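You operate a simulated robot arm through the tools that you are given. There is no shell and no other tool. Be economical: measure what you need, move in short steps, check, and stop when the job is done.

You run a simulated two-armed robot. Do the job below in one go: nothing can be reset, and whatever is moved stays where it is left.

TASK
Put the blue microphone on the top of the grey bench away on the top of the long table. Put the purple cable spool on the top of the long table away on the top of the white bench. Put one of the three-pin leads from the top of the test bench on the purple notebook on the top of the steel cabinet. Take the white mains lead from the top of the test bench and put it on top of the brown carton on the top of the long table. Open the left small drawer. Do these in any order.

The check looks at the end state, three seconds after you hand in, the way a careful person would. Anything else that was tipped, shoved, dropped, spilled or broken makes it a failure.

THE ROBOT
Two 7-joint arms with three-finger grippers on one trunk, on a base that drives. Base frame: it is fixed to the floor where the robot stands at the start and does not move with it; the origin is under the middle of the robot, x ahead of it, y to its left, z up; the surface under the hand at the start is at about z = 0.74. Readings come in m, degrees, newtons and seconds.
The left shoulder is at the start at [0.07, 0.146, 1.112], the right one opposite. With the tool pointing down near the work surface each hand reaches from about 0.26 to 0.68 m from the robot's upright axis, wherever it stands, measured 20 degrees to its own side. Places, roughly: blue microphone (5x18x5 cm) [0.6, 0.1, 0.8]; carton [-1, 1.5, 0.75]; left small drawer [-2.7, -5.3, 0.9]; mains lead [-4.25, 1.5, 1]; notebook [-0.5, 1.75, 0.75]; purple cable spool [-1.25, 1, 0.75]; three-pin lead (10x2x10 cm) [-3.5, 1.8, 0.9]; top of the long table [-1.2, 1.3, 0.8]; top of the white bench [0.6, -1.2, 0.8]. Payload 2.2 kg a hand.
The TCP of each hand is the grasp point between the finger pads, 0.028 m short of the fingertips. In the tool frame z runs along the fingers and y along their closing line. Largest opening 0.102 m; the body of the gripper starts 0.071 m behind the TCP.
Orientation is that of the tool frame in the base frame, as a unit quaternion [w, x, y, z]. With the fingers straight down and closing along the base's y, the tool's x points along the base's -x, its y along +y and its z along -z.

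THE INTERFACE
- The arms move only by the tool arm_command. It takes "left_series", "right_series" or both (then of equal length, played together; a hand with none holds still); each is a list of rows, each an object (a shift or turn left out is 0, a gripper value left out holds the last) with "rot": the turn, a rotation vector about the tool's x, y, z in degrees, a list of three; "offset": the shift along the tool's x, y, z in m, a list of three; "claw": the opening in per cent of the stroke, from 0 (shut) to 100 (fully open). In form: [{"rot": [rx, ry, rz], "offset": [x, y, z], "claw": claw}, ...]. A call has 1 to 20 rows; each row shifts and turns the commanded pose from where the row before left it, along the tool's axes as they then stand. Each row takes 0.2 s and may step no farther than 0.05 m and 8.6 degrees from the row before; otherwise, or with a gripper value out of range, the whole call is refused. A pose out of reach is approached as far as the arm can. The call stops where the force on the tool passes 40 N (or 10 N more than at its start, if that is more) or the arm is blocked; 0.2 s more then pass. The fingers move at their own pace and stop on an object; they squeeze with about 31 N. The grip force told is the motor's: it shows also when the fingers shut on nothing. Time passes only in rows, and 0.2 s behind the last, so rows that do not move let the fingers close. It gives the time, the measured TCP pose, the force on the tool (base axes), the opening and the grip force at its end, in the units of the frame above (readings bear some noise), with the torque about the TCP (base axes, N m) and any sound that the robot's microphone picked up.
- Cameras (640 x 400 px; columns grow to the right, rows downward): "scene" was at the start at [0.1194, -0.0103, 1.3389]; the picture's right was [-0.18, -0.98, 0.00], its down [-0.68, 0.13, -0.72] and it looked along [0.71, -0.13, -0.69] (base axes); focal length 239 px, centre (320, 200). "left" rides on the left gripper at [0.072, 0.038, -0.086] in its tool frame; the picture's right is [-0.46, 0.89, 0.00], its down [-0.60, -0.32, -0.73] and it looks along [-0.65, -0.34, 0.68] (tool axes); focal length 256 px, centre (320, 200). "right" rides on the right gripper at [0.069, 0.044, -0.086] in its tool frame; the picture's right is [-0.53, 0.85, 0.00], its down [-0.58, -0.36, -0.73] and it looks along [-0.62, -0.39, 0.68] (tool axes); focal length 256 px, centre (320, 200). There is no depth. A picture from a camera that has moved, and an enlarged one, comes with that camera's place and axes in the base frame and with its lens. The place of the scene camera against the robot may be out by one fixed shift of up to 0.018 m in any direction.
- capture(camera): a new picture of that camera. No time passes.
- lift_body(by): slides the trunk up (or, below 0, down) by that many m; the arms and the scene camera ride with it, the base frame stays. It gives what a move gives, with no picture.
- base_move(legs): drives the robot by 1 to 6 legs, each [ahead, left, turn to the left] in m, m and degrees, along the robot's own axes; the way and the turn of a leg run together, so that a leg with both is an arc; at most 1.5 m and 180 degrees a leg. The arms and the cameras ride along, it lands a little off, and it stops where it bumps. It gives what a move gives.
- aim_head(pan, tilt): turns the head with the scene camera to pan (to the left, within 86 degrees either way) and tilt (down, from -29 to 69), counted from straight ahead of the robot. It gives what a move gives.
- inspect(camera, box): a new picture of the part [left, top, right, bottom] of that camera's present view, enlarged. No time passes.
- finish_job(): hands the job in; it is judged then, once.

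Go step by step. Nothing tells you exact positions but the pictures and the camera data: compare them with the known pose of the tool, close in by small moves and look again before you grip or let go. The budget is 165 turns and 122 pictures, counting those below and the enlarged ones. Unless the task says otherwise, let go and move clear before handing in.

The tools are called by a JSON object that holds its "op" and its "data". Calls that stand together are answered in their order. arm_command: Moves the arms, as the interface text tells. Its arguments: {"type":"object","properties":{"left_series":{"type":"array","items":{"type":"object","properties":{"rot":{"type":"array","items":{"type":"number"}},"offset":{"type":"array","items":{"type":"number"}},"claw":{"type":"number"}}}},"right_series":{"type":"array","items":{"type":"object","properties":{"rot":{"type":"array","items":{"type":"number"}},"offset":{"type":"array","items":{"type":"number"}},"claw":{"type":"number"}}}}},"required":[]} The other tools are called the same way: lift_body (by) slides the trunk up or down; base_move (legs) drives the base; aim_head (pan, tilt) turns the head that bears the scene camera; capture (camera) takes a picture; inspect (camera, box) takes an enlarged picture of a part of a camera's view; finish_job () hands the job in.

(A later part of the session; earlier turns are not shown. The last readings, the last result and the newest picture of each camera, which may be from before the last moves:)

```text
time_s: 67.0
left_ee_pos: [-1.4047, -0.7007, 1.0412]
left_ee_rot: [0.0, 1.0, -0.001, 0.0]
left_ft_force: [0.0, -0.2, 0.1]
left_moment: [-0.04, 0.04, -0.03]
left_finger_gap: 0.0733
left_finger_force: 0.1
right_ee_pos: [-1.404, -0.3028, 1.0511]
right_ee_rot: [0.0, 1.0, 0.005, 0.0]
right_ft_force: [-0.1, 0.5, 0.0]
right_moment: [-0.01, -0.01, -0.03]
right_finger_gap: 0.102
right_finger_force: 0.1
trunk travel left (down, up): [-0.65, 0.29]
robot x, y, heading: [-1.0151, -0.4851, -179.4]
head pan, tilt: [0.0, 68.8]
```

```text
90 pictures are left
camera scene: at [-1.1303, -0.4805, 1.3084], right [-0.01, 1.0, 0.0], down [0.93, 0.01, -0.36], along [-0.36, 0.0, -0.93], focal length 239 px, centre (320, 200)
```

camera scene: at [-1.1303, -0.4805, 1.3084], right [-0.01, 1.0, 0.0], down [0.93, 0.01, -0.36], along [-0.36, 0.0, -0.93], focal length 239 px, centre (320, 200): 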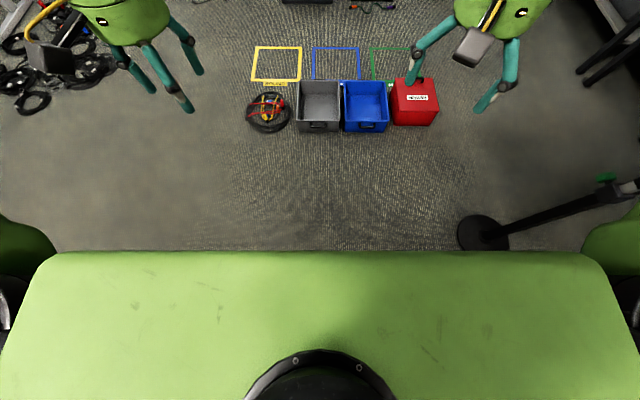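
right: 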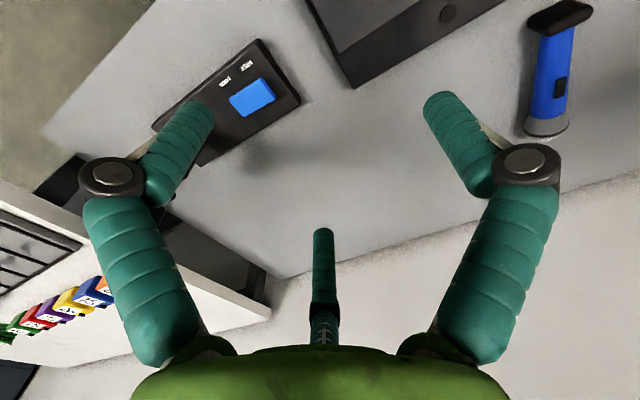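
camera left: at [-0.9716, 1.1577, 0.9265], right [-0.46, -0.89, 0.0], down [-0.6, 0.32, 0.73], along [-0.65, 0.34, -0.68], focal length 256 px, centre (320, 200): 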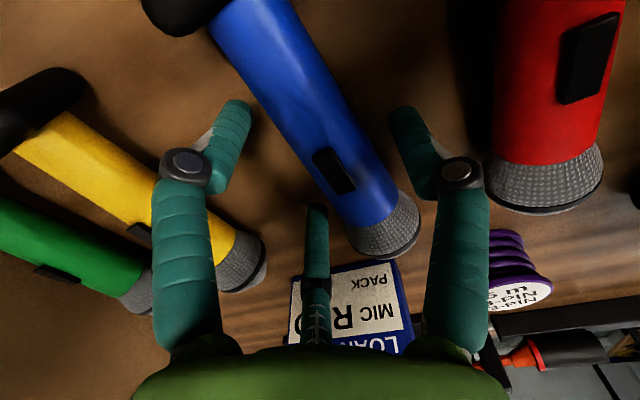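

The south-west route is clear: along y≈-1.4, then north at x≈-2.95 between bins and the grey cabinet.

{"op": "base_move", "data": {"legs": [[0, 0.92, 0], [0, 0, -90], [0, 1.5, 0], [0, 0.43, 0], [1.0, 0, 0]]}}

{"op": "aim_head", "data": {"pan": 0, "tilt": 28}}

{"op": "capture", "data": {"camera": "scene"}}

```text
time_s: 89.7
left_ee_pos: [-3.1269, -0.0116, 1.0398]
left_ee_rot: [0.0, -0.698, 0.716, 0.0]
left_ft_force: [-1.5, -0.2, 0.3]
left_moment: [0.0, 0.03, -0.01]
left_finger_gap: 0.0735
left_finger_force: 0.1
right_ee_pos: [-2.7291, -0.0211, 1.0512]
right_ee_rot: [0.0, -0.702, 0.712, 0.0]
right_ft_force: [0.3, 0.6, -0.1]
right_moment: [0.0, -0.03, -0.02]
right_finger_gap: 0.102
right_finger_force: 0.1
trunk travel left (down, up): [-0.65, 0.29]
robot x, y, heading: [-2.9225, -0.4081, 89.4]
head pan, tilt: [0.0, 68.8]
```

```text
time_s: 90.8
left_ee_pos: [-3.1277, -0.0114, 1.0405]
left_ee_rot: [0.0, -0.699, 0.716, 0.0]
left_ft_force: [-0.5, 0.2, 0.7]
left_moment: [0.02, -0.01, 0.02]
left_finger_gap: 0.0735
left_finger_force: 0.0
right_ee_pos: [-2.7303, -0.0239, 1.0507]
right_ee_rot: [0.0, -0.702, 0.712, 0.0]
right_ft_force: [0.3, 0.0, -0.3]
right_moment: [0.04, 0.01, 0.02]
right_finger_gap: 0.102
right_finger_force: 0.1
trunk travel left (down, up): [-0.65, 0.29]
robot x, y, heading: [-2.9205, -0.4089, 88.9]
head pan, tilt: [0.0, 28.0]
```

```text
89 pictures are left
camera scene: at [-2.9305, -0.2631, 1.3629], right [1.0, -0.02, 0.0], down [-0.01, -0.47, -0.88], along [0.01, 0.88, -0.47], focal length 239 px, centre (320, 200)
```

scene: 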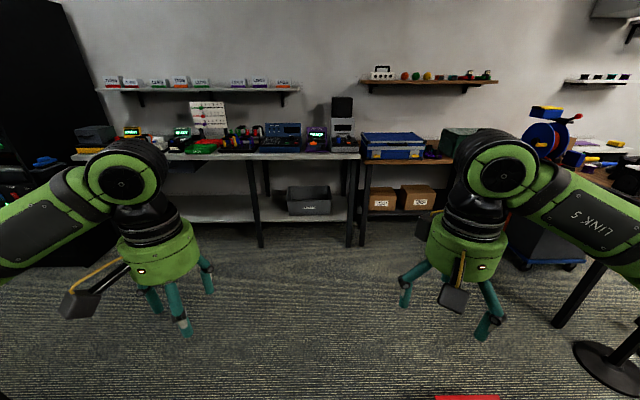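

Path ahead is open to the test bench (front edge y≈1.4). Driving closer.

{"op": "base_move", "data": {"legs": [[1.1, 0, 1], [0, 0.6, 0]]}}

{"op": "aim_head", "data": {"pan": 0, "tilt": 35}}

{"op": "capture", "data": {"camera": "scene"}}

{"op": "aim_head", "data": {"pan": 50, "tilt": 35}}

{"op": "capture", "data": {"camera": "scene"}}

```text
time_s: 99.5
left_ee_pos: [-3.7214, 1.0968, 1.0406]
left_ee_rot: [0.001, -0.704, 0.71, 0.0]
left_ft_force: [0.1, -0.1, -0.4]
left_moment: [0.01, 0.0, 0.01]
left_finger_gap: 0.0733
left_finger_force: 0.0
right_ee_pos: [-3.3253, 1.0897, 1.051]
right_ee_rot: [0.0, -0.707, 0.707, 0.0]
right_ft_force: [0.4, -0.2, -0.4]
right_moment: [0.0, 0.03, 0.02]
right_finger_gap: 0.102
right_finger_force: 0.1
trunk travel left (down, up): [-0.65, 0.29]
robot x, y, heading: [-3.5099, 0.702, 90.1]
head pan, tilt: [0.0, 28.0]
```

```text
time_s: 100.2
left_ee_pos: [-3.7231, 1.0967, 1.0405]
left_ee_rot: [-0.001, -0.703, 0.711, 0.0]
left_ft_force: [-0.2, -0.4, 0.2]
left_moment: [-0.01, 0.0, 0.02]
left_finger_gap: 0.0735
left_finger_force: 0.0
right_ee_pos: [-3.3245, 1.0901, 1.0505]
right_ee_rot: [0.0, 0.707, -0.707, 0.001]
right_ft_force: [-0.8, -0.1, 0.8]
right_moment: [0.0, -0.01, -0.03]
right_finger_gap: 0.102
right_finger_force: 0.1
trunk travel left (down, up): [-0.65, 0.29]
robot x, y, heading: [-3.5113, 0.7022, 90.2]
head pan, tilt: [0.0, 35.0]
```

```text
88 pictures are left
camera scene: at [-3.5224, 0.8443, 1.3521], right [1.0, 0.0, 0.0], down [0.0, -0.57, -0.82], along [0.0, 0.82, -0.57], focal length 239 px, centre (320, 200)
```

scene: 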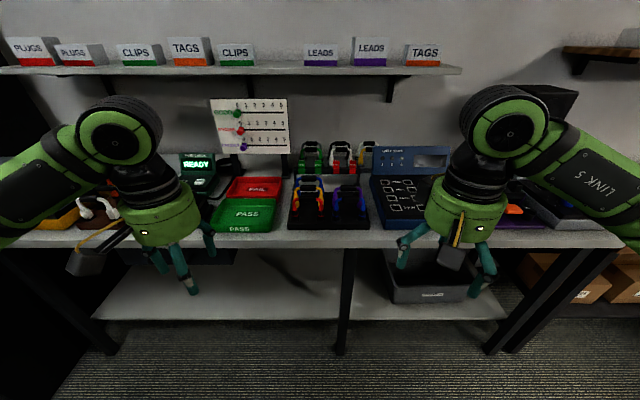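

```text
time_s: 101.3
left_ee_pos: [-3.7223, 1.0963, 1.0404]
left_ee_rot: [0.0, -0.704, 0.711, 0.0]
left_ft_force: [0.0, -0.6, -0.6]
left_moment: [0.0, -0.02, 0.02]
left_finger_gap: 0.0736
left_finger_force: 0.1
right_ee_pos: [-3.3245, 1.091, 1.0524]
right_ee_rot: [0.0, -0.707, 0.707, 0.0]
right_ft_force: [0.0, -0.7, -0.5]
right_moment: [0.04, -0.01, 0.0]
right_finger_gap: 0.102
right_finger_force: 0.0
trunk travel left (down, up): [-0.65, 0.29]
robot x, y, heading: [-3.5118, 0.7053, 90.0]
head pan, tilt: [50.0, 35.0]
```

```text
87 pictures are left
camera scene: at [-3.5895, 0.8129, 1.3521], right [0.64, 0.77, 0.0], down [0.44, -0.37, -0.82], along [-0.63, 0.53, -0.57], focal length 239 px, centre (320, 200)
```

scene: 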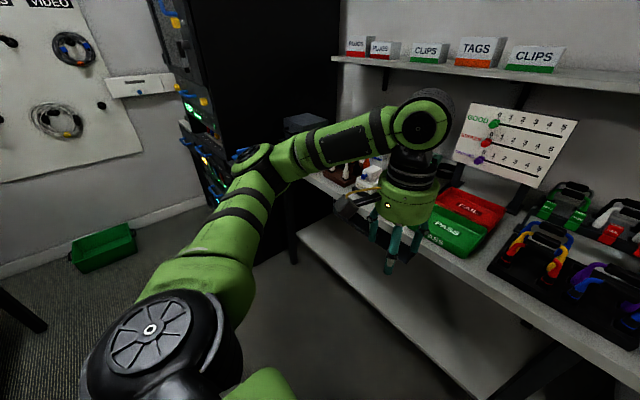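

There's a black rack with several leads plus red/green trays. Zooming in to identify which are three-pin leads and where the white mains lead is.

{"op": "aim_head", "data": {"pan": 0, "tilt": 35}}

{"op": "inspect", "data": {"camera": "scene", "box": [200, 90, 460, 250]}}

{"op": "inspect", "data": {"camera": "scene", "box": [30, 130, 230, 255]}}

```text
time_s: 102.5
left_ee_pos: [-3.7235, 1.0954, 1.0392]
left_ee_rot: [0.001, -0.704, 0.711, 0.001]
left_ft_force: [0.7, -1.1, -0.2]
left_moment: [0.01, -0.01, -0.04]
left_finger_gap: 0.0734
left_finger_force: 0.0
right_ee_pos: [-3.3248, 1.0909, 1.0505]
right_ee_rot: [0.0, 0.707, -0.707, 0.0]
right_ft_force: [-1.1, -0.5, 0.2]
right_moment: [-0.04, -0.01, -0.01]
right_finger_gap: 0.1021
right_finger_force: 0.1
trunk travel left (down, up): [-0.65, 0.29]
robot x, y, heading: [-3.5119, 0.6999, 89.9]
head pan, tilt: [0.0, 35.0]
```

```text
2.46 times, centred on (330, 170) of scene
camera zoom: at [-3.5222, 0.8442, 1.3521], right [1.0, 0.0, 0.0], down [0.0, -0.57, -0.82], along [0.0, 0.82, -0.57], focal length 589 px, centre (295, 274)
```

zoom: 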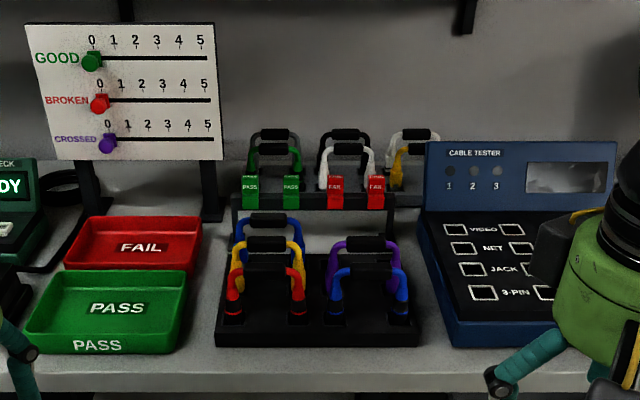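

```text
3.20 times, centred on (130, 192) of scene
camera zoom: at [-3.5222, 0.8442, 1.3521], right [1.0, 0.0, 0.0], down [0.0, -0.57, -0.82], along [0.0, 0.82, -0.57], focal length 765 px, centre (928, 224)
```

zoom: 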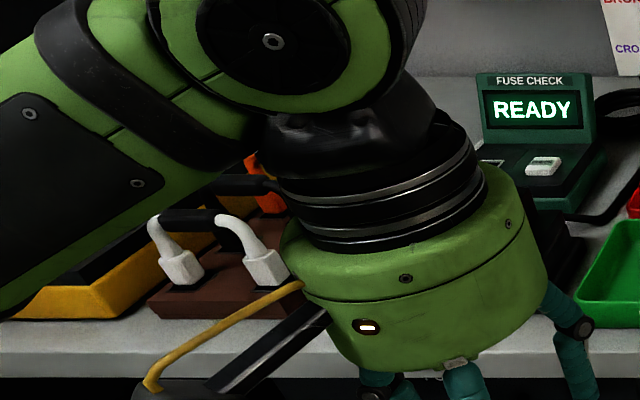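

Several U-shaped leads stand in a rack; I need to see plug types. Raising the trunk and looking closer.

{"op": "lift_body", "data": {"by": 0.15}}

{"op": "base_move", "data": {"legs": [[0.15, 0, 0]]}}

{"op": "aim_head", "data": {"pan": 0, "tilt": 45}}

{"op": "capture", "data": {"camera": "scene"}}

{"op": "inspect", "data": {"camera": "scene", "box": [240, 70, 440, 240]}}

```text
time_s: 104.3
left_ee_pos: [-3.7234, 1.0959, 1.19]
left_ee_rot: [0.0, -0.704, 0.71, 0.0]
left_ft_force: [1.1, -0.4, 0.1]
left_moment: [0.0, 0.02, 0.0]
left_finger_gap: 0.0732
left_finger_force: 0.0
right_ee_pos: [-3.3234, 1.091, 1.2012]
right_ee_rot: [-0.001, -0.707, 0.707, 0.0]
right_ft_force: [0.8, 0.0, -0.6]
right_moment: [0.04, 0.01, 0.03]
right_finger_gap: 0.102
right_finger_force: 0.0
trunk travel left (down, up): [-0.8, 0.14]
robot x, y, heading: [-3.5117, 0.7006, 90.0]
head pan, tilt: [0.0, 35.0]
```

```text
time_s: 105.7
left_ee_pos: [-3.7232, 1.2424, 1.1906]
left_ee_rot: [0.001, -0.704, 0.71, 0.001]
left_ft_force: [1.0, 0.3, -0.5]
left_moment: [0.05, -0.01, -0.01]
left_finger_gap: 0.0735
left_finger_force: 0.0
right_ee_pos: [-3.3246, 1.2384, 1.2035]
right_ee_rot: [-0.001, 0.708, -0.706, -0.001]
right_ft_force: [-0.6, -0.6, -0.5]
right_moment: [0.05, 0.01, 0.02]
right_finger_gap: 0.1022
right_finger_force: 0.1
trunk travel left (down, up): [-0.8, 0.14]
robot x, y, heading: [-3.5103, 0.8484, 90.2]
head pan, tilt: [0.0, 35.0]
```

```text
time_s: 106.4
left_ee_pos: [-3.7227, 1.2456, 1.1899]
left_ee_rot: [-0.001, -0.704, 0.71, 0.0]
left_ft_force: [-0.6, 0.2, -0.6]
left_moment: [-0.03, -0.01, 0.03]
left_finger_gap: 0.0735
left_finger_force: 0.0
right_ee_pos: [-3.3259, 1.2406, 1.2011]
right_ee_rot: [0.0, 0.708, -0.706, 0.0]
right_ft_force: [0.9, 0.1, -0.1]
right_moment: [-0.02, 0.0, 0.02]
right_finger_gap: 0.1018
right_finger_force: 0.0
trunk travel left (down, up): [-0.8, 0.14]
robot x, y, heading: [-3.5129, 0.8512, 90.2]
head pan, tilt: [0.0, 45.0]
```

```text
84 pictures are left
camera scene: at [-3.5224, 0.9881, 1.4872], right [1.0, 0.0, 0.0], down [0.0, -0.71, -0.71], along [0.0, 0.71, -0.71], focal length 239 px, centre (320, 200)
```

scene: 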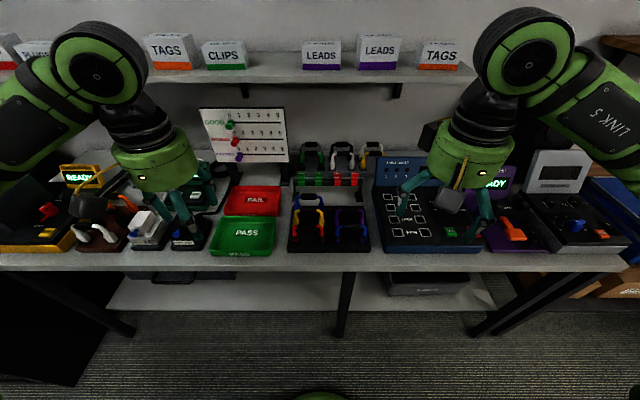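

```text
2.35 times, centred on (340, 155) of scene
camera zoom: at [-3.5224, 0.9881, 1.4872], right [1.0, 0.0, 0.0], down [0.0, -0.71, -0.71], along [0.0, 0.71, -0.71], focal length 563 px, centre (273, 306)
```

zoom: 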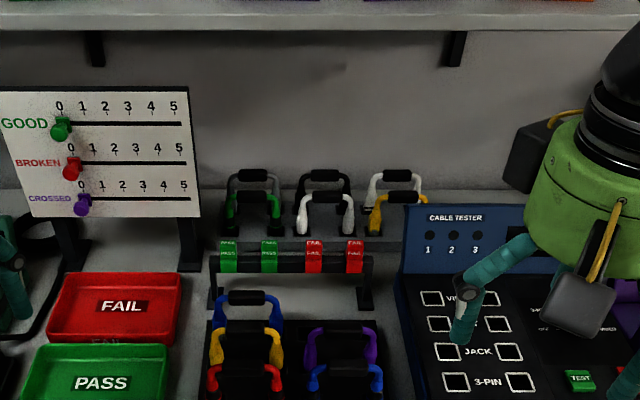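

{"op": "capture", "data": {"camera": "left"}}

{"op": "capture", "data": {"camera": "right"}}

```text
82 pictures are left
camera left: at [-3.7623, 1.1746, 1.2763], right [-0.88, 0.47, 0.0], down [0.32, 0.6, 0.73], along [0.34, 0.64, -0.68], focal length 256 px, centre (320, 200)
```

left: 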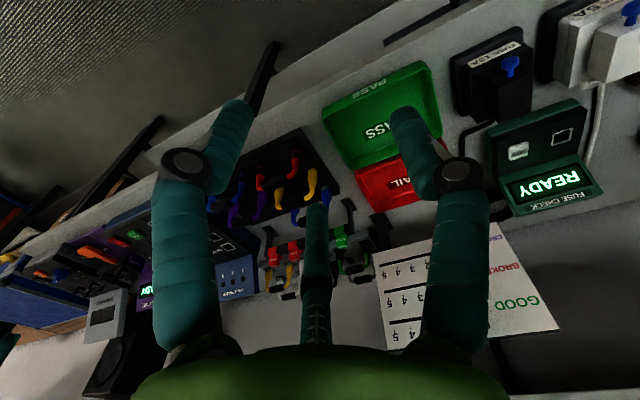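

```text
81 pictures are left
camera right: at [-3.3686, 1.1715, 1.2865], right [-0.85, 0.53, 0.0], down [0.36, 0.58, 0.73], along [0.39, 0.62, -0.68], focal length 256 px, centre (320, 200)
```

right: 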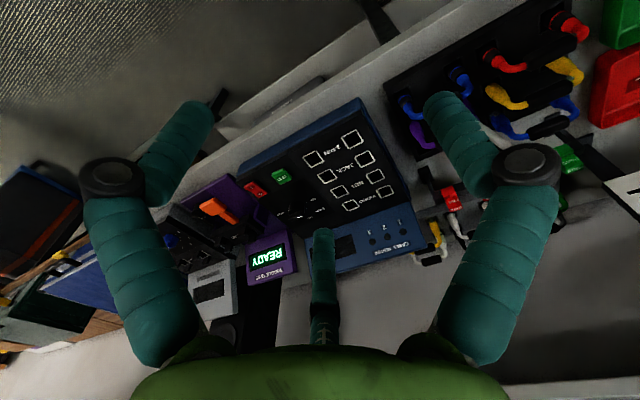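

{"op": "inspect", "data": {"camera": "left", "box": [200, 120, 400, 310]}}

{"op": "inspect", "data": {"camera": "right", "box": [380, 0, 620, 270]}}

```text
2.11 times, centred on (300, 215) of left
camera zoom: at [-3.7623, 1.1746, 1.2763], right [-0.88, 0.47, 0.0], down [0.32, 0.6, 0.73], along [0.34, 0.64, -0.68], focal length 539 px, centre (362, 168)
```

zoom: 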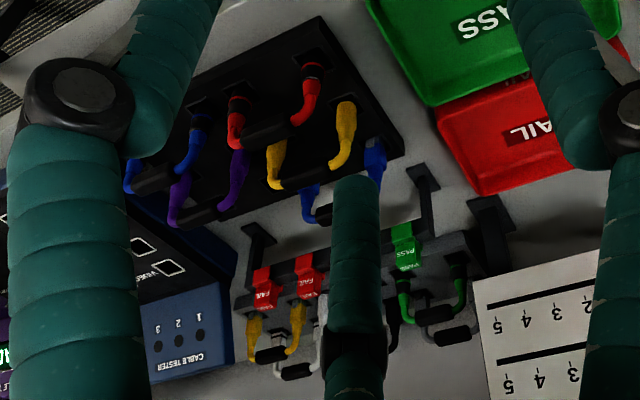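

```text
1.48 times, centred on (500, 135) of right
camera zoom: at [-3.3686, 1.1715, 1.2865], right [-0.85, 0.53, 0.0], down [0.36, 0.58, 0.73], along [0.39, 0.62, -0.68], focal length 379 px, centre (53, 296)
```

zoom: 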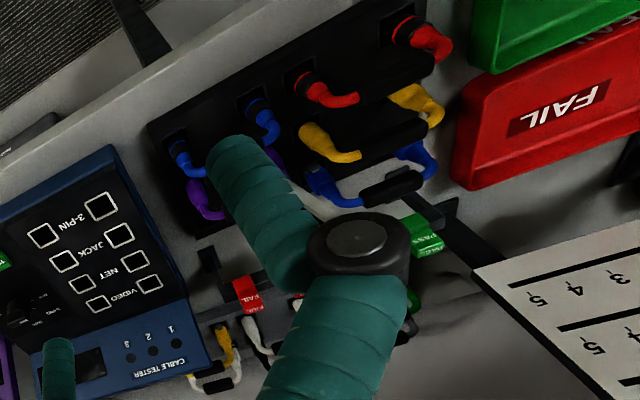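

The listed lead location (y≈1.8) matches the rear row. I'll bring the left hand camera closer over the racks to see plug types.

{"op": "arm_command", "data": {"left_series": [{"offset": [-0.04, -0.03, 0]}, {"offset": [-0.04, -0.03, 0]}, {"offset": [-0.04, -0.03, 0]}, {"offset": [-0.04, -0.03, 0]}, {"offset": [-0.04, -0.03, 0]}, {}]}}

{"op": "capture", "data": {"camera": "left"}}

{"op": "inspect", "data": {"camera": "left", "box": [220, 180, 420, 340]}}

```text
time_s: 107.8
left_ee_pos: [-3.5742, 1.4433, 1.189]
left_ee_rot: [0.0, -0.704, 0.711, 0.001]
left_ft_force: [0.2, -0.2, 0.1]
left_moment: [0.01, 0.0, 0.0]
left_finger_gap: 0.0732
left_finger_force: 0.0
right_ee_pos: [-3.3269, 1.2394, 1.2021]
right_ee_rot: [0.001, 0.708, -0.707, 0.0]
right_ft_force: [-0.8, -1.4, 0.2]
right_moment: [0.02, -0.04, 0.04]
right_finger_gap: 0.1021
right_finger_force: 0.1
trunk travel left (down, up): [-0.8, 0.14]
robot x, y, heading: [-3.5139, 0.8509, 90.1]
head pan, tilt: [0.0, 45.0]
```

```text
78 pictures are left
camera left: at [-3.6127, 1.3729, 1.2754], right [-0.88, 0.47, 0.0], down [0.32, 0.6, 0.73], along [0.35, 0.65, -0.68], focal length 256 px, centre (320, 200)
```

left: 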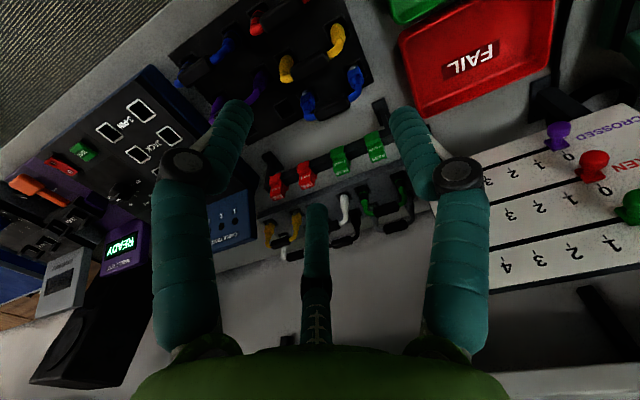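

```text
2.50 times, centred on (320, 260) of left
camera zoom: at [-3.6127, 1.3729, 1.2754], right [-0.88, 0.47, 0.0], down [0.32, 0.6, 0.73], along [0.35, 0.65, -0.68], focal length 640 px, centre (320, 50)
```

zoom: 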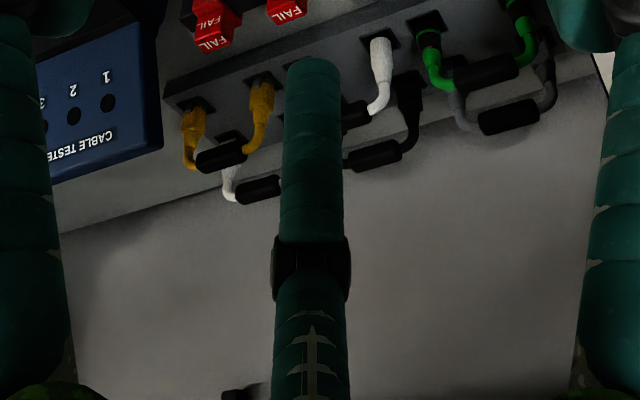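

Plug types differ (green has a banded round plug, yellow square boots, white ribbed). Lowering the camera for a sharper look.

{"op": "arm_command", "data": {"left_series": [{"offset": [0, 0, 0.04]}, {"offset": [0, 0, 0.04]}, {}]}}

{"op": "inspect", "data": {"camera": "left", "box": [320, 140, 440, 280]}}

{"op": "inspect", "data": {"camera": "left", "box": [220, 0, 400, 140]}}

```text
time_s: 108.6
left_ee_pos: [-3.5703, 1.4449, 1.1102]
left_ee_rot: [0.001, -0.704, 0.71, 0.001]
left_ft_force: [-0.3, 0.0, 0.4]
left_moment: [0.0, -0.03, 0.02]
left_finger_gap: 0.0735
left_finger_force: 0.0
right_ee_pos: [-3.325, 1.2397, 1.2013]
right_ee_rot: [0.001, 0.708, -0.706, 0.0]
right_ft_force: [0.6, -0.6, 0.7]
right_moment: [-0.03, 0.0, -0.03]
right_finger_gap: 0.1016
right_finger_force: 0.1
trunk travel left (down, up): [-0.8, 0.14]
robot x, y, heading: [-3.511, 0.8522, 90.4]
head pan, tilt: [0.0, 45.0]
```

```text
2.86 times, centred on (380, 210) of left
camera zoom: at [-3.6104, 1.3726, 1.1958], right [-0.88, 0.47, 0.0], down [0.32, 0.6, 0.73], along [0.34, 0.65, -0.68], focal length 731 px, centre (149, 171)
```

zoom: 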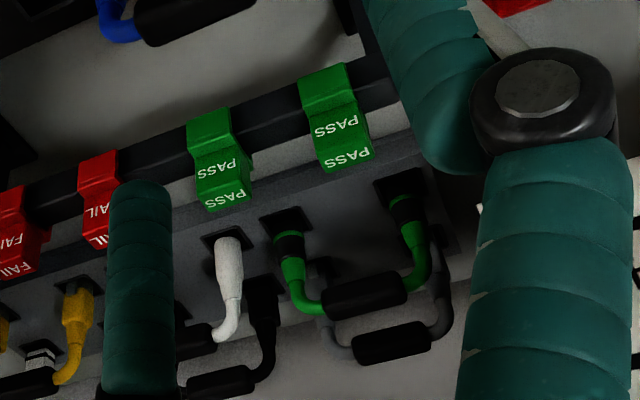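

```text
2.86 times, centred on (310, 70) of left
camera zoom: at [-3.6104, 1.3726, 1.1958], right [-0.88, 0.47, 0.0], down [0.32, 0.6, 0.73], along [0.34, 0.65, -0.68], focal length 731 px, centre (349, 571)
```

zoom: 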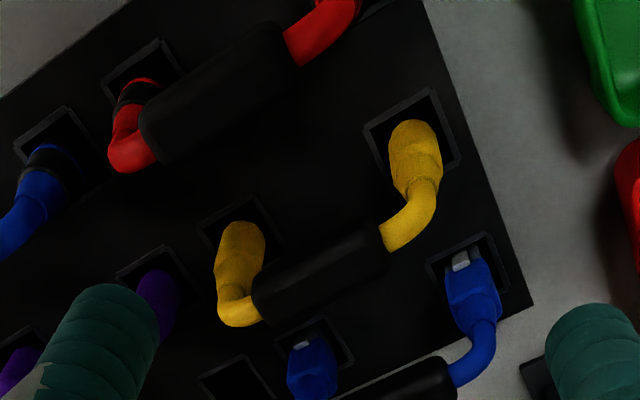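

Red, front-blue and green leads have the same banded round plugs. I'll clear the hand and zoom the scene camera on the plugs to confirm type.

{"op": "arm_command", "data": {"left_series": [{"offset": [0, 0, -0.04]}, {"offset": [0, 0.03, -0.04]}, {"offset": [0.02, 0.045, 0]}, {"offset": [0.02, 0.045, 0]}, {"offset": [0.02, 0.045, 0]}]}}

{"op": "inspect", "data": {"camera": "scene", "box": [280, 185, 380, 260]}}

{"op": "inspect", "data": {"camera": "scene", "box": [290, 130, 390, 195]}}

{"op": "inspect", "data": {"camera": "scene", "box": [375, 150, 475, 250]}}

```text
time_s: 109.8
left_ee_pos: [-3.7397, 1.3811, 1.1916]
left_ee_rot: [0.0, -0.703, 0.711, -0.001]
left_ft_force: [-0.2, -0.3, 0.6]
left_moment: [0.03, -0.02, 0.01]
left_finger_gap: 0.0737
left_finger_force: 0.1
right_ee_pos: [-3.327, 1.2396, 1.2028]
right_ee_rot: [-0.001, 0.708, -0.706, 0.0]
right_ft_force: [-1.6, -0.4, 0.3]
right_moment: [0.03, -0.04, 0.01]
right_finger_gap: 0.1019
right_finger_force: 0.1
trunk travel left (down, up): [-0.8, 0.14]
robot x, y, heading: [-3.5116, 0.855, 90.2]
head pan, tilt: [0.0, 45.0]
```

```text
5.33 times, centred on (330, 222) of scene
camera zoom: at [-3.525, 0.9855, 1.4874], right [1.0, 0.0, 0.0], down [0.0, -0.71, -0.71], along [0.0, 0.71, -0.71], focal length 1275 px, centre (267, 80)
```

zoom: 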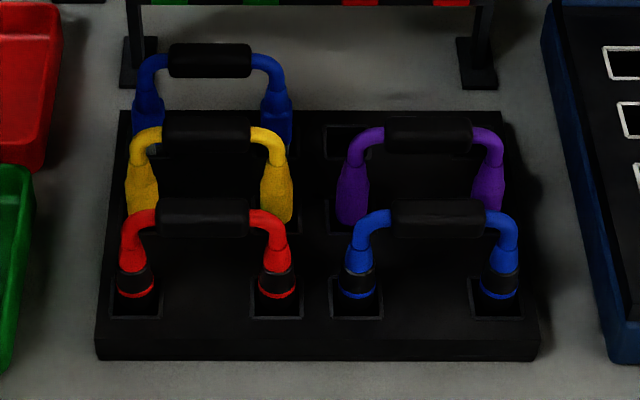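

```text
6.15 times, centred on (340, 162) of scene
camera zoom: at [-3.525, 0.9855, 1.4874], right [1.0, 0.0, 0.0], down [0.0, -0.71, -0.71], along [0.0, 0.71, -0.71], focal length 1472 px, centre (197, 431)
```

zoom: 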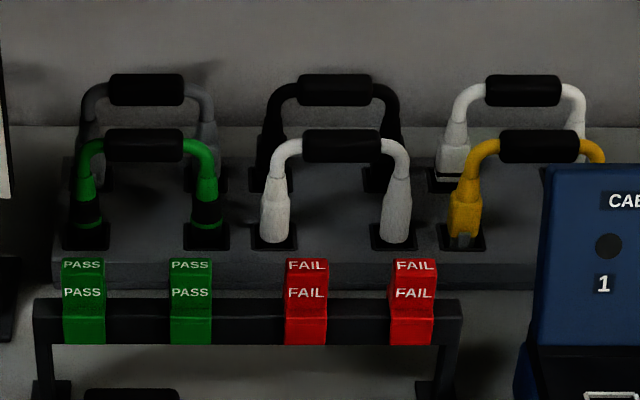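

```text
4.00 times, centred on (425, 200) of scene
camera zoom: at [-3.525, 0.9855, 1.4874], right [1.0, 0.0, 0.0], down [0.0, -0.71, -0.71], along [0.0, 0.71, -0.71], focal length 956 px, centre (-100, 200)
```

zoom: 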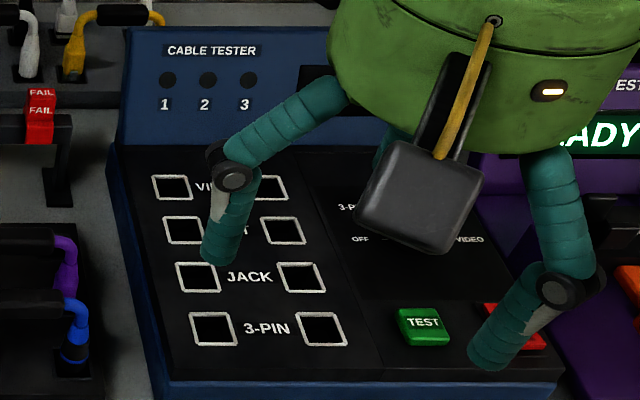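

Banded round plugs with colour rings are the three-pin (XLR) leads: red, front-blue and green. I'll take the front blue one at ≈(-3.43, 1.435) with the right hand, turning the gripper 90° so it closes across the handle.

{"op": "arm_command", "data": {"right_series": [{"rot": [0, 0, -8.2], "claw": 50}, {"rot": [0, 0, -8.2]}, {"rot": [0, 0, -8.2]}, {"rot": [0, 0, -8.2]}, {"rot": [0, 0, -8.2]}, {"rot": [0, 0, -8.2]}, {"rot": [0, 0, -8.2]}, {"rot": [0, 0, -8.2]}, {"rot": [0, 0, -8.2]}, {"rot": [0, 0, -8.2]}, {"rot": [0, 0, -8]}, {"offset": [-0.02, -0.039, 0.02]}, {"offset": [-0.02, -0.039, 0.02]}, {"offset": [-0.02, -0.039, 0.02]}, {"offset": [-0.02, -0.039, 0.02]}, {"offset": [-0.02, -0.036, 0.02]}, {}]}}

{"op": "capture", "data": {"camera": "right"}}

{"op": "capture", "data": {"camera": "scene"}}

```text
time_s: 113.4
left_ee_pos: [-3.7379, 1.385, 1.1904]
left_ee_rot: [0.0, -0.704, 0.71, 0.001]
left_ft_force: [-0.1, 0.6, 0.2]
left_moment: [-0.01, -0.01, 0.01]
left_finger_gap: 0.0736
left_finger_force: 0.0
right_ee_pos: [-3.4486, 1.2031, 1.1535]
right_ee_rot: [-0.001, 1.0, 0.0, 0.0]
right_ft_force: [-0.7, 0.5, 0.7]
right_moment: [0.0, 0.0, 0.0]
right_finger_gap: 0.051
right_finger_force: 0.0
right hand out of reach, approached as far as the arm can: row 9, 10, 11, 12, 13, 14, 15, 16
trunk travel left (down, up): [-0.8, 0.14]
robot x, y, heading: [-3.5105, 0.8514, 90.1]
head pan, tilt: [0.0, 45.0]
```

```text
71 pictures are left
camera right: at [-3.3802, 1.1581, 1.2389], right [-0.53, -0.85, 0.0], down [-0.58, 0.36, 0.73], along [-0.62, 0.39, -0.68], focal length 256 px, centre (320, 200)
```

right: 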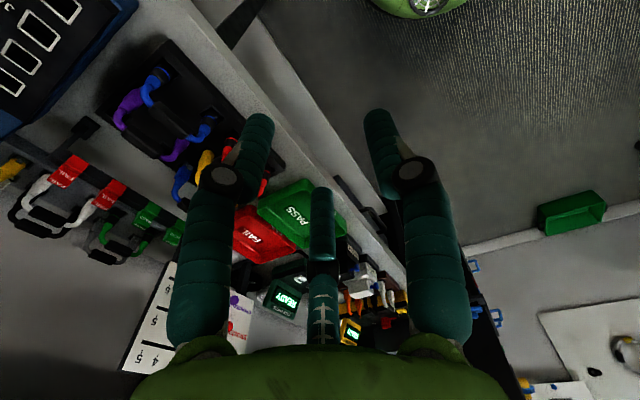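

```text
70 pictures are left
camera scene: at [-3.5221, 0.9871, 1.4873], right [1.0, 0.0, 0.0], down [0.0, -0.71, -0.71], along [0.0, 0.71, -0.71], focal length 239 px, centre (320, 200)
```

scene: 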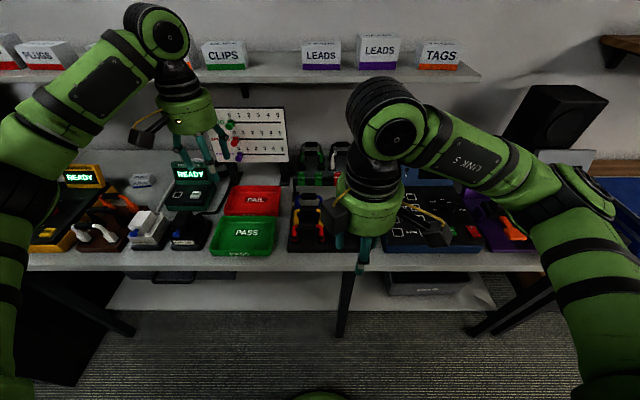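

That wrist direction limits reach. I'll rotate the other way (+180°).

{"op": "arm_command", "data": {"right_series": [{"rot": [0, 0, 8.5]}, {"rot": [0, 0, 8.5]}, {"rot": [0, 0, 8.5]}, {"rot": [0, 0, 8.5]}, {"rot": [0, 0, 8.5]}, {"rot": [0, 0, 8.5]}, {"rot": [0, 0, 8.5]}, {"rot": [0, 0, 8.5]}, {"rot": [0, 0, 8.5]}, {"rot": [0, 0, 8.5]}, {"rot": [0, 0, 8.5]}, {"rot": [0, 0, 8.5]}, {"rot": [0, 0, 8.5]}, {"rot": [0, 0, 8.5]}, {"rot": [0, 0, 8.5]}, {"rot": [0, 0, 8.5]}, {"rot": [0, 0, 8.5]}, {"rot": [0, 0, 8.5]}, {"rot": [0, 0, 8.5]}, {"rot": [0, 0, 8.5]}]}}

```text
time_s: 117.6
left_ee_pos: [-3.7386, 1.384, 1.1908]
left_ee_rot: [0.001, -0.704, 0.711, 0.0]
left_ft_force: [0.5, -0.5, -0.5]
left_moment: [0.01, -0.03, 0.0]
left_finger_gap: 0.0733
left_finger_force: 0.1
right_ee_pos: [-3.4512, 1.2026, 1.1548]
right_ee_rot: [0.0, -0.087, 0.996, 0.0]
right_ft_force: [0.3, -0.3, 0.6]
right_moment: [0.01, 0.03, 0.01]
right_finger_gap: 0.051
right_finger_force: 0.0
trunk travel left (down, up): [-0.8, 0.14]
robot x, y, heading: [-3.5109, 0.853, 89.9]
head pan, tilt: [0.0, 45.0]
```

{"op": "arm_command", "data": {"right_series": [{"rot": [0, 0, 5]}, {"rot": [0, 0, 5]}, {"offset": [-0.004, 0.045, 0.008]}, {"offset": [-0.004, 0.045, 0.008]}, {"offset": [-0.004, 0.045, 0.008]}, {"offset": [-0.004, 0.045, 0.008]}, {"offset": [-0.004, 0.045, 0.008]}, {}]}}

{"op": "capture", "data": {"camera": "right"}}

{"op": "capture", "data": {"camera": "scene"}}

```text
time_s: 119.4
left_ee_pos: [-3.7389, 1.3829, 1.1914]
left_ee_rot: [0.0, -0.704, 0.71, 0.0]
left_ft_force: [-0.9, -0.7, 0.1]
left_moment: [-0.01, 0.01, 0.01]
left_finger_gap: 0.0733
left_finger_force: 0.1
right_ee_pos: [-3.431, 1.4236, 1.1171]
right_ee_rot: [0.0, -0.002, 1.0, 0.001]
right_ft_force: [-0.3, -0.1, 0.9]
right_moment: [0.01, 0.0, -0.03]
right_finger_gap: 0.0509
right_finger_force: 0.1
trunk travel left (down, up): [-0.8, 0.14]
robot x, y, heading: [-3.5125, 0.8503, 90.1]
head pan, tilt: [0.0, 45.0]
```

```text
69 pictures are left
camera right: at [-3.5007, 1.466, 1.2021], right [0.53, 0.85, 0.0], down [0.58, -0.36, 0.73], along [0.62, -0.39, -0.68], focal length 256 px, centre (320, 200)
```

right: 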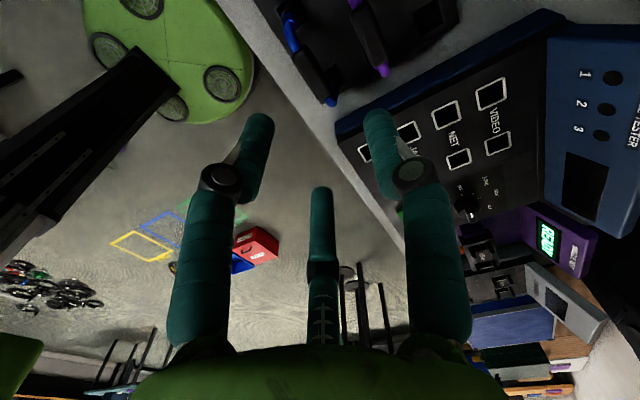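

```text
68 pictures are left
camera scene: at [-3.5222, 0.9867, 1.4873], right [1.0, 0.0, 0.0], down [0.0, -0.71, -0.71], along [0.0, 0.71, -0.71], focal length 239 px, centre (320, 200)
```

scene: 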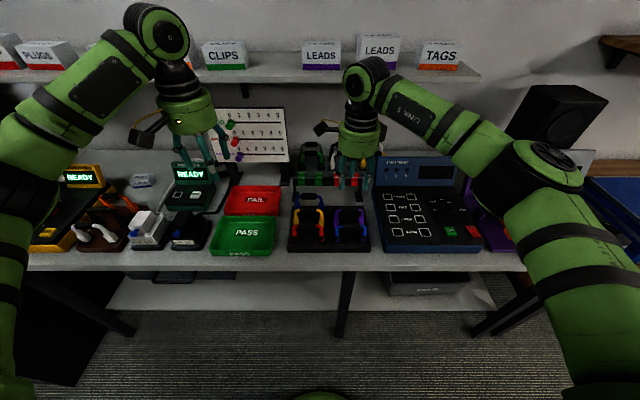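

{"op": "inspect", "data": {"camera": "right", "box": [240, 0, 420, 112]}}

{"op": "inspect", "data": {"camera": "scene", "box": [280, 130, 400, 260]}}

```text
3.56 times, centred on (330, 56) of right
camera zoom: at [-3.5007, 1.466, 1.2021], right [0.53, 0.85, 0.0], down [0.58, -0.36, 0.73], along [0.62, -0.39, -0.68], focal length 910 px, centre (284, 712)
```

zoom: 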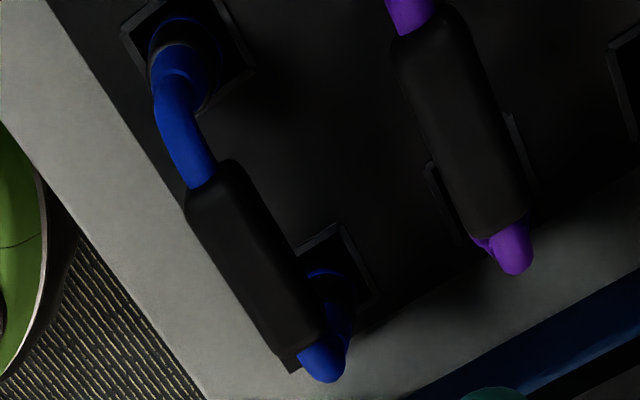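

```text
3.08 times, centred on (340, 195) of scene
camera zoom: at [-3.5222, 0.9867, 1.4873], right [1.0, 0.0, 0.0], down [0.0, -0.71, -0.71], along [0.0, 0.71, -0.71], focal length 736 px, centre (258, 215)
```

zoom: 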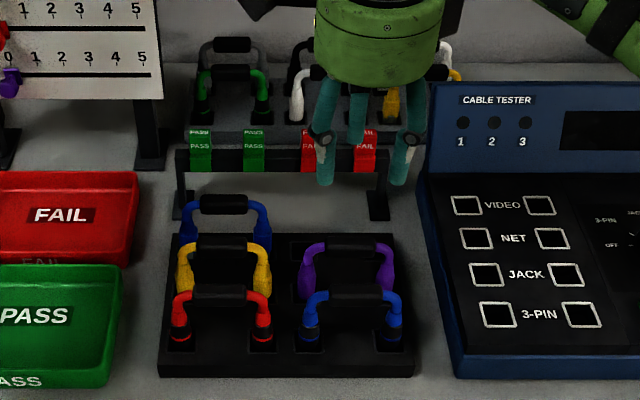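

Blue handle at ≈(-3.426, 1.410, 0.958). Narrowing the opening, aligning and lowering.

{"op": "arm_command", "data": {"right_series": [{"offset": [-0.004, -0.0136, 0], "claw": 44}, {"offset": [0, 0, 0.04]}, {"offset": [0, 0, 0.04]}, {}]}}

{"op": "capture", "data": {"camera": "right"}}

{"op": "inspect", "data": {"camera": "scene", "box": [280, 150, 400, 260]}}

```text
time_s: 120.4
left_ee_pos: [-3.7382, 1.384, 1.1896]
left_ee_rot: [0.0, -0.704, 0.71, 0.0]
left_ft_force: [-0.3, 0.4, -0.1]
left_moment: [0.01, -0.01, 0.0]
left_finger_gap: 0.0733
left_finger_force: 0.1
right_ee_pos: [-3.4253, 1.4119, 1.0346]
right_ee_rot: [-0.001, -0.001, 1.0, 0.001]
right_ft_force: [1.1, -1.2, 0.1]
right_moment: [0.0, 0.02, 0.02]
right_finger_gap: 0.045
right_finger_force: 0.0
trunk travel left (down, up): [-0.8, 0.14]
robot x, y, heading: [-3.5105, 0.8489, 90.3]
head pan, tilt: [0.0, 45.0]
```

```text
65 pictures are left
camera right: at [-3.495, 1.4541, 1.1199], right [0.53, 0.85, 0.0], down [0.58, -0.36, 0.73], along [0.62, -0.39, -0.68], focal length 256 px, centre (320, 200)
```

right: 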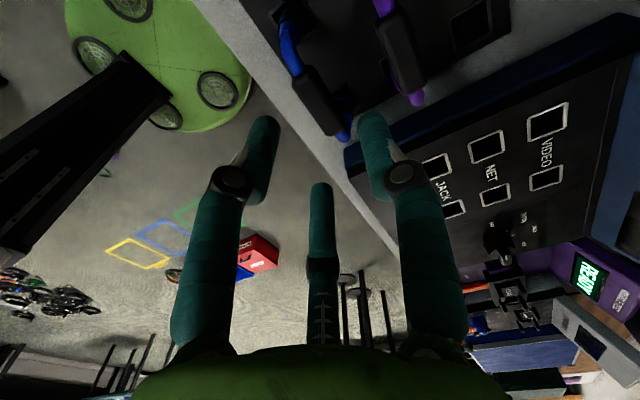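

```text
3.64 times, centred on (340, 205) of scene
camera zoom: at [-3.5225, 0.9869, 1.4873], right [1.0, 0.0, 0.0], down [0.0, -0.71, -0.71], along [0.0, 0.71, -0.71], focal length 870 px, centre (247, 182)
```

zoom: 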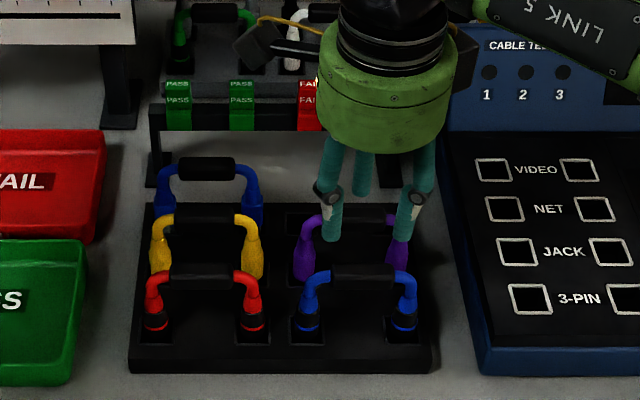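

Alignment holds (handle ≈ y 1.413). Narrow the opening a bit and lower onto the handle.

{"op": "arm_command", "data": {"right_series": [{"offset": [0, 0.001, 0], "claw": 38}, {"offset": [0, 0, 0.03]}, {"offset": [0, 0, 0.025]}, {"offset": [0, 0, 0.018]}, {}]}}

{"op": "inspect", "data": {"camera": "right", "box": [220, 0, 420, 200]}}

{"op": "inspect", "data": {"camera": "scene", "box": [280, 150, 400, 260]}}

```text
time_s: 121.3
left_ee_pos: [-3.7385, 1.3811, 1.1931]
left_ee_rot: [0.001, -0.703, 0.711, 0.001]
left_ft_force: [-0.3, 0.1, -0.5]
left_moment: [0.01, -0.02, -0.01]
left_finger_gap: 0.0735
left_finger_force: 0.1
right_ee_pos: [-3.4273, 1.4162, 0.9828]
right_ee_rot: [-0.002, -0.001, 1.0, 0.008]
right_ft_force: [0.7, -1.9, 16.1]
right_moment: [-0.28, -0.45, 0.02]
right_finger_gap: 0.0404
right_finger_force: 1.1
trunk travel left (down, up): [-0.8, 0.14]
robot x, y, heading: [-3.5087, 0.8551, 90.1]
head pan, tilt: [0.0, 45.0]
stopped in row 4 (right hand): the force on the tool passed its limit at 48 N (the readings are from after the stop); the commanded pose is now the measured one
```

```text
2.00 times, centred on (320, 100) of right
camera zoom: at [-3.4953, 1.4577, 1.0692], right [0.53, 0.85, 0.01], down [0.58, -0.38, 0.72], along [0.62, -0.38, -0.69], focal length 512 px, centre (320, 400)
```

zoom: 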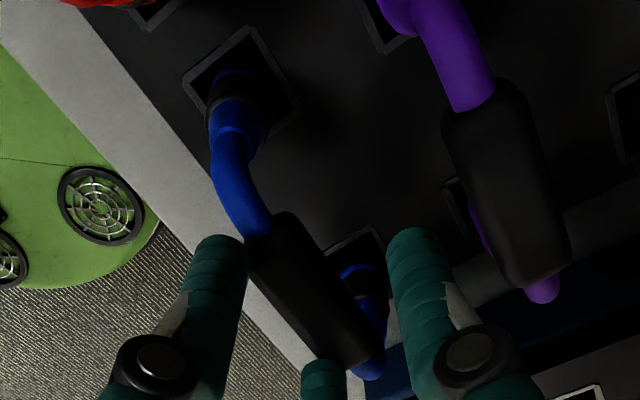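

```text
3.64 times, centred on (340, 205) of scene
camera zoom: at [-3.5222, 0.984, 1.4876], right [1.0, 0.0, 0.0], down [0.0, -0.71, -0.71], along [0.0, 0.71, -0.71], focal length 870 px, centre (247, 182)
```

zoom: 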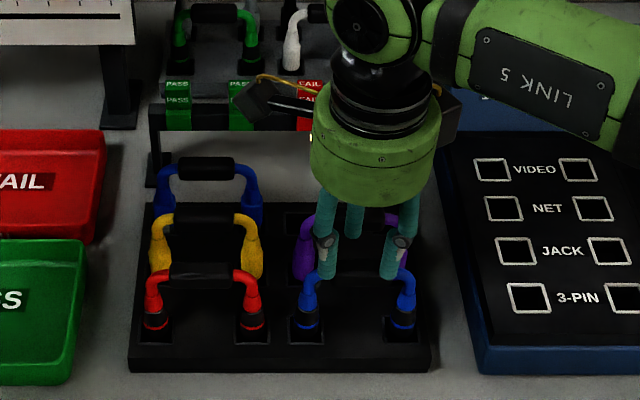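

The front finger touched the handle. Back up, open slightly wider, shift 4 mm toward me, and retry.

{"op": "arm_command", "data": {"right_series": [{"offset": [0, 0, -0.025]}, {"offset": [-0.001, -0.005, 0], "claw": 49}, {}, {"offset": [0, 0, 0.015]}, {"offset": [0, 0, 0.012]}, {"offset": [0, 0, 0.008]}, {}]}}

{"op": "inspect", "data": {"camera": "right", "box": [220, 0, 420, 200]}}

```text
time_s: 122.9
left_ee_pos: [-3.7345, 1.3819, 1.1925]
left_ee_rot: [0.0, -0.704, 0.71, 0.001]
left_ft_force: [0.3, 0.3, 0.6]
left_moment: [0.0, 0.04, 0.01]
left_finger_gap: 0.0733
left_finger_force: 0.1
right_ee_pos: [-3.4211, 1.4127, 0.9701]
right_ee_rot: [-0.002, 0.002, 1.0, 0.007]
right_ft_force: [10.2, -1.9, 14.7]
right_moment: [-0.13, -0.29, 0.04]
right_finger_gap: 0.0682
right_finger_force: 8.2
trunk travel left (down, up): [-0.8, 0.14]
robot x, y, heading: [-3.5131, 0.8486, 90.0]
head pan, tilt: [0.0, 45.0]
```

```text
2.00 times, centred on (320, 100) of right
camera zoom: at [-3.4894, 1.4535, 1.0562], right [0.54, 0.84, 0.01], down [0.58, -0.38, 0.72], along [0.61, -0.38, -0.69], focal length 512 px, centre (320, 400)
```

zoom: 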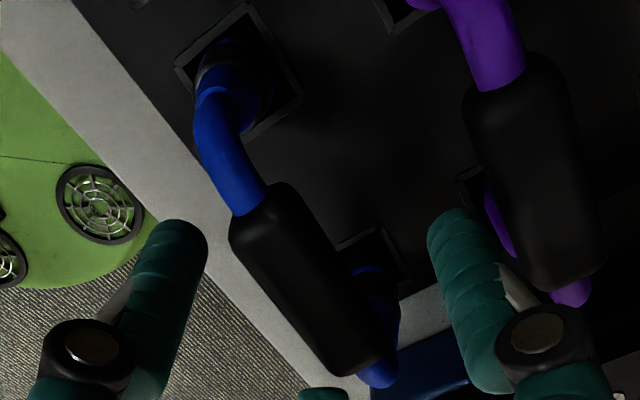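

The hand grips like a three-jaw; the front jaws rub the handle but are straddling it now. Shift 6 mm toward me with slightly wider jaws, lower a bit more, look.

{"op": "arm_command", "data": {"right_series": [{"claw": 66}, {"offset": [0, -0.006, 0]}, {"offset": [0, 0, 0.006]}, {"offset": [0, 0, 0.006]}, {}]}}

{"op": "inspect", "data": {"camera": "right", "box": [220, 0, 420, 200]}}

{"op": "inspect", "data": {"camera": "scene", "box": [280, 150, 400, 260]}}

```text
time_s: 124.1
left_ee_pos: [-3.7381, 1.3838, 1.1901]
left_ee_rot: [0.0, -0.704, 0.711, 0.001]
left_ft_force: [-0.3, 0.0, 0.0]
left_moment: [0.0, -0.02, 0.03]
left_finger_gap: 0.0732
left_finger_force: 0.0
right_ee_pos: [-3.4258, 1.4054, 0.9581]
right_ee_rot: [-0.003, -0.001, 1.0, 0.006]
right_ft_force: [3.2, -0.6, 2.8]
right_moment: [0.02, -0.03, 0.03]
right_finger_gap: 0.0805
right_finger_force: 2.6
trunk travel left (down, up): [-0.8, 0.14]
robot x, y, heading: [-3.5067, 0.854, 90.0]
head pan, tilt: [0.0, 45.0]
```

```text
2.00 times, centred on (320, 100) of right
camera zoom: at [-3.4952, 1.4473, 1.0428], right [0.53, 0.85, 0.01], down [0.58, -0.37, 0.72], along [0.62, -0.38, -0.69], focal length 512 px, centre (320, 400)
```

zoom: 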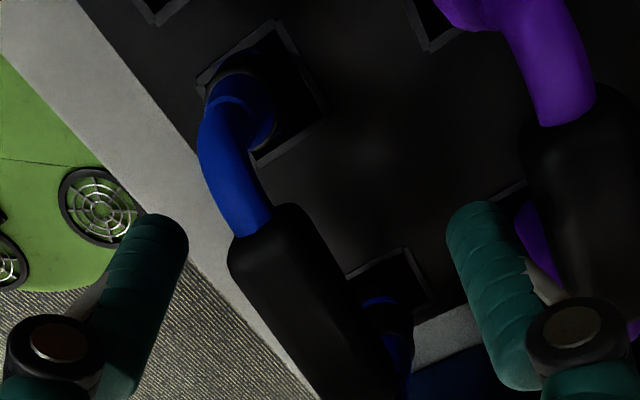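

```text
3.64 times, centred on (340, 205) of scene
camera zoom: at [-3.5218, 0.9872, 1.4872], right [1.0, 0.0, 0.0], down [0.0, -0.71, -0.71], along [0.0, 0.71, -0.71], focal length 870 px, centre (247, 182)
```

zoom: 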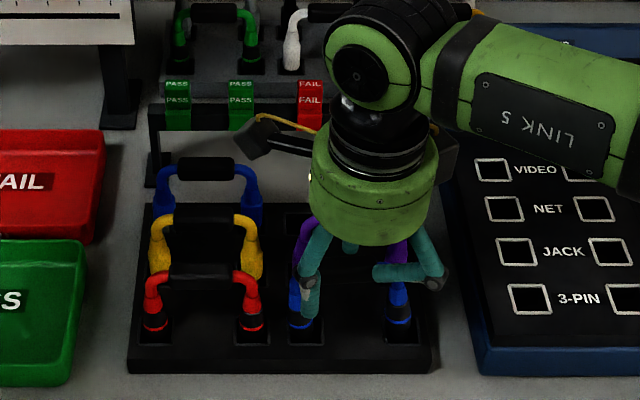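

The front-right jaw's tip folded over the handle. Raising clear to reset, then re-approach with a better offset.

{"op": "arm_command", "data": {"right_series": [{"offset": [0, 0, -0.03]}, {"offset": [0, 0, -0.03]}, {"claw": 66}, {"offset": [0, 0, -0.01]}, {}]}}

{"op": "capture", "data": {"camera": "right"}}

{"op": "inspect", "data": {"camera": "scene", "box": [280, 150, 400, 260]}}

```text
time_s: 125.3
left_ee_pos: [-3.7383, 1.3839, 1.1907]
left_ee_rot: [0.0, -0.704, 0.711, -0.001]
left_ft_force: [0.5, 0.6, 0.1]
left_moment: [-0.01, 0.01, 0.0]
left_finger_gap: 0.0734
left_finger_force: 0.0
right_ee_pos: [-3.4265, 1.4063, 1.028]
right_ee_rot: [-0.002, -0.001, 1.0, 0.006]
right_ft_force: [0.3, 0.3, 0.3]
right_moment: [0.01, 0.01, -0.05]
right_finger_gap: 0.0671
right_finger_force: 0.0
trunk travel left (down, up): [-0.8, 0.14]
robot x, y, heading: [-3.512, 0.8497, 89.8]
head pan, tilt: [0.0, 45.0]
```

```text
58 pictures are left
camera right: at [-3.4949, 1.4471, 1.1137], right [0.53, 0.85, 0.01], down [0.58, -0.37, 0.72], along [0.62, -0.38, -0.69], focal length 256 px, centre (320, 200)
```

right: 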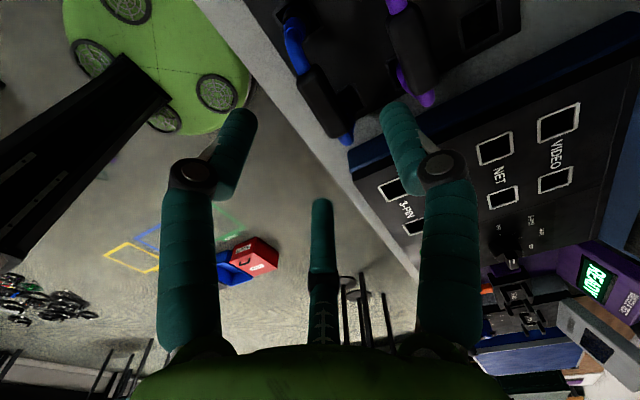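

```text
3.64 times, centred on (340, 205) of scene
camera zoom: at [-3.5223, 0.9874, 1.4873], right [1.0, 0.0, 0.0], down [0.0, -0.71, -0.71], along [0.0, 0.71, -0.71], focal length 870 px, centre (247, 182)
```

zoom: 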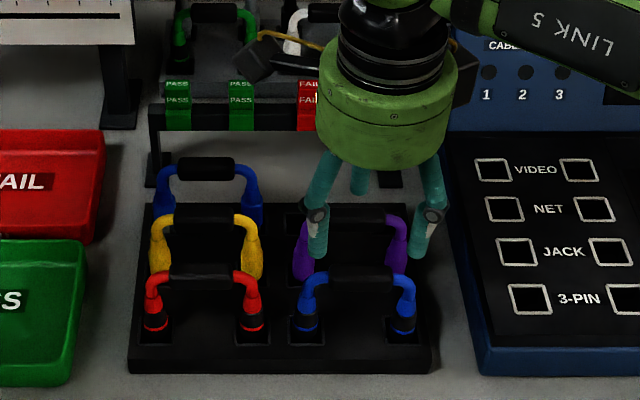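

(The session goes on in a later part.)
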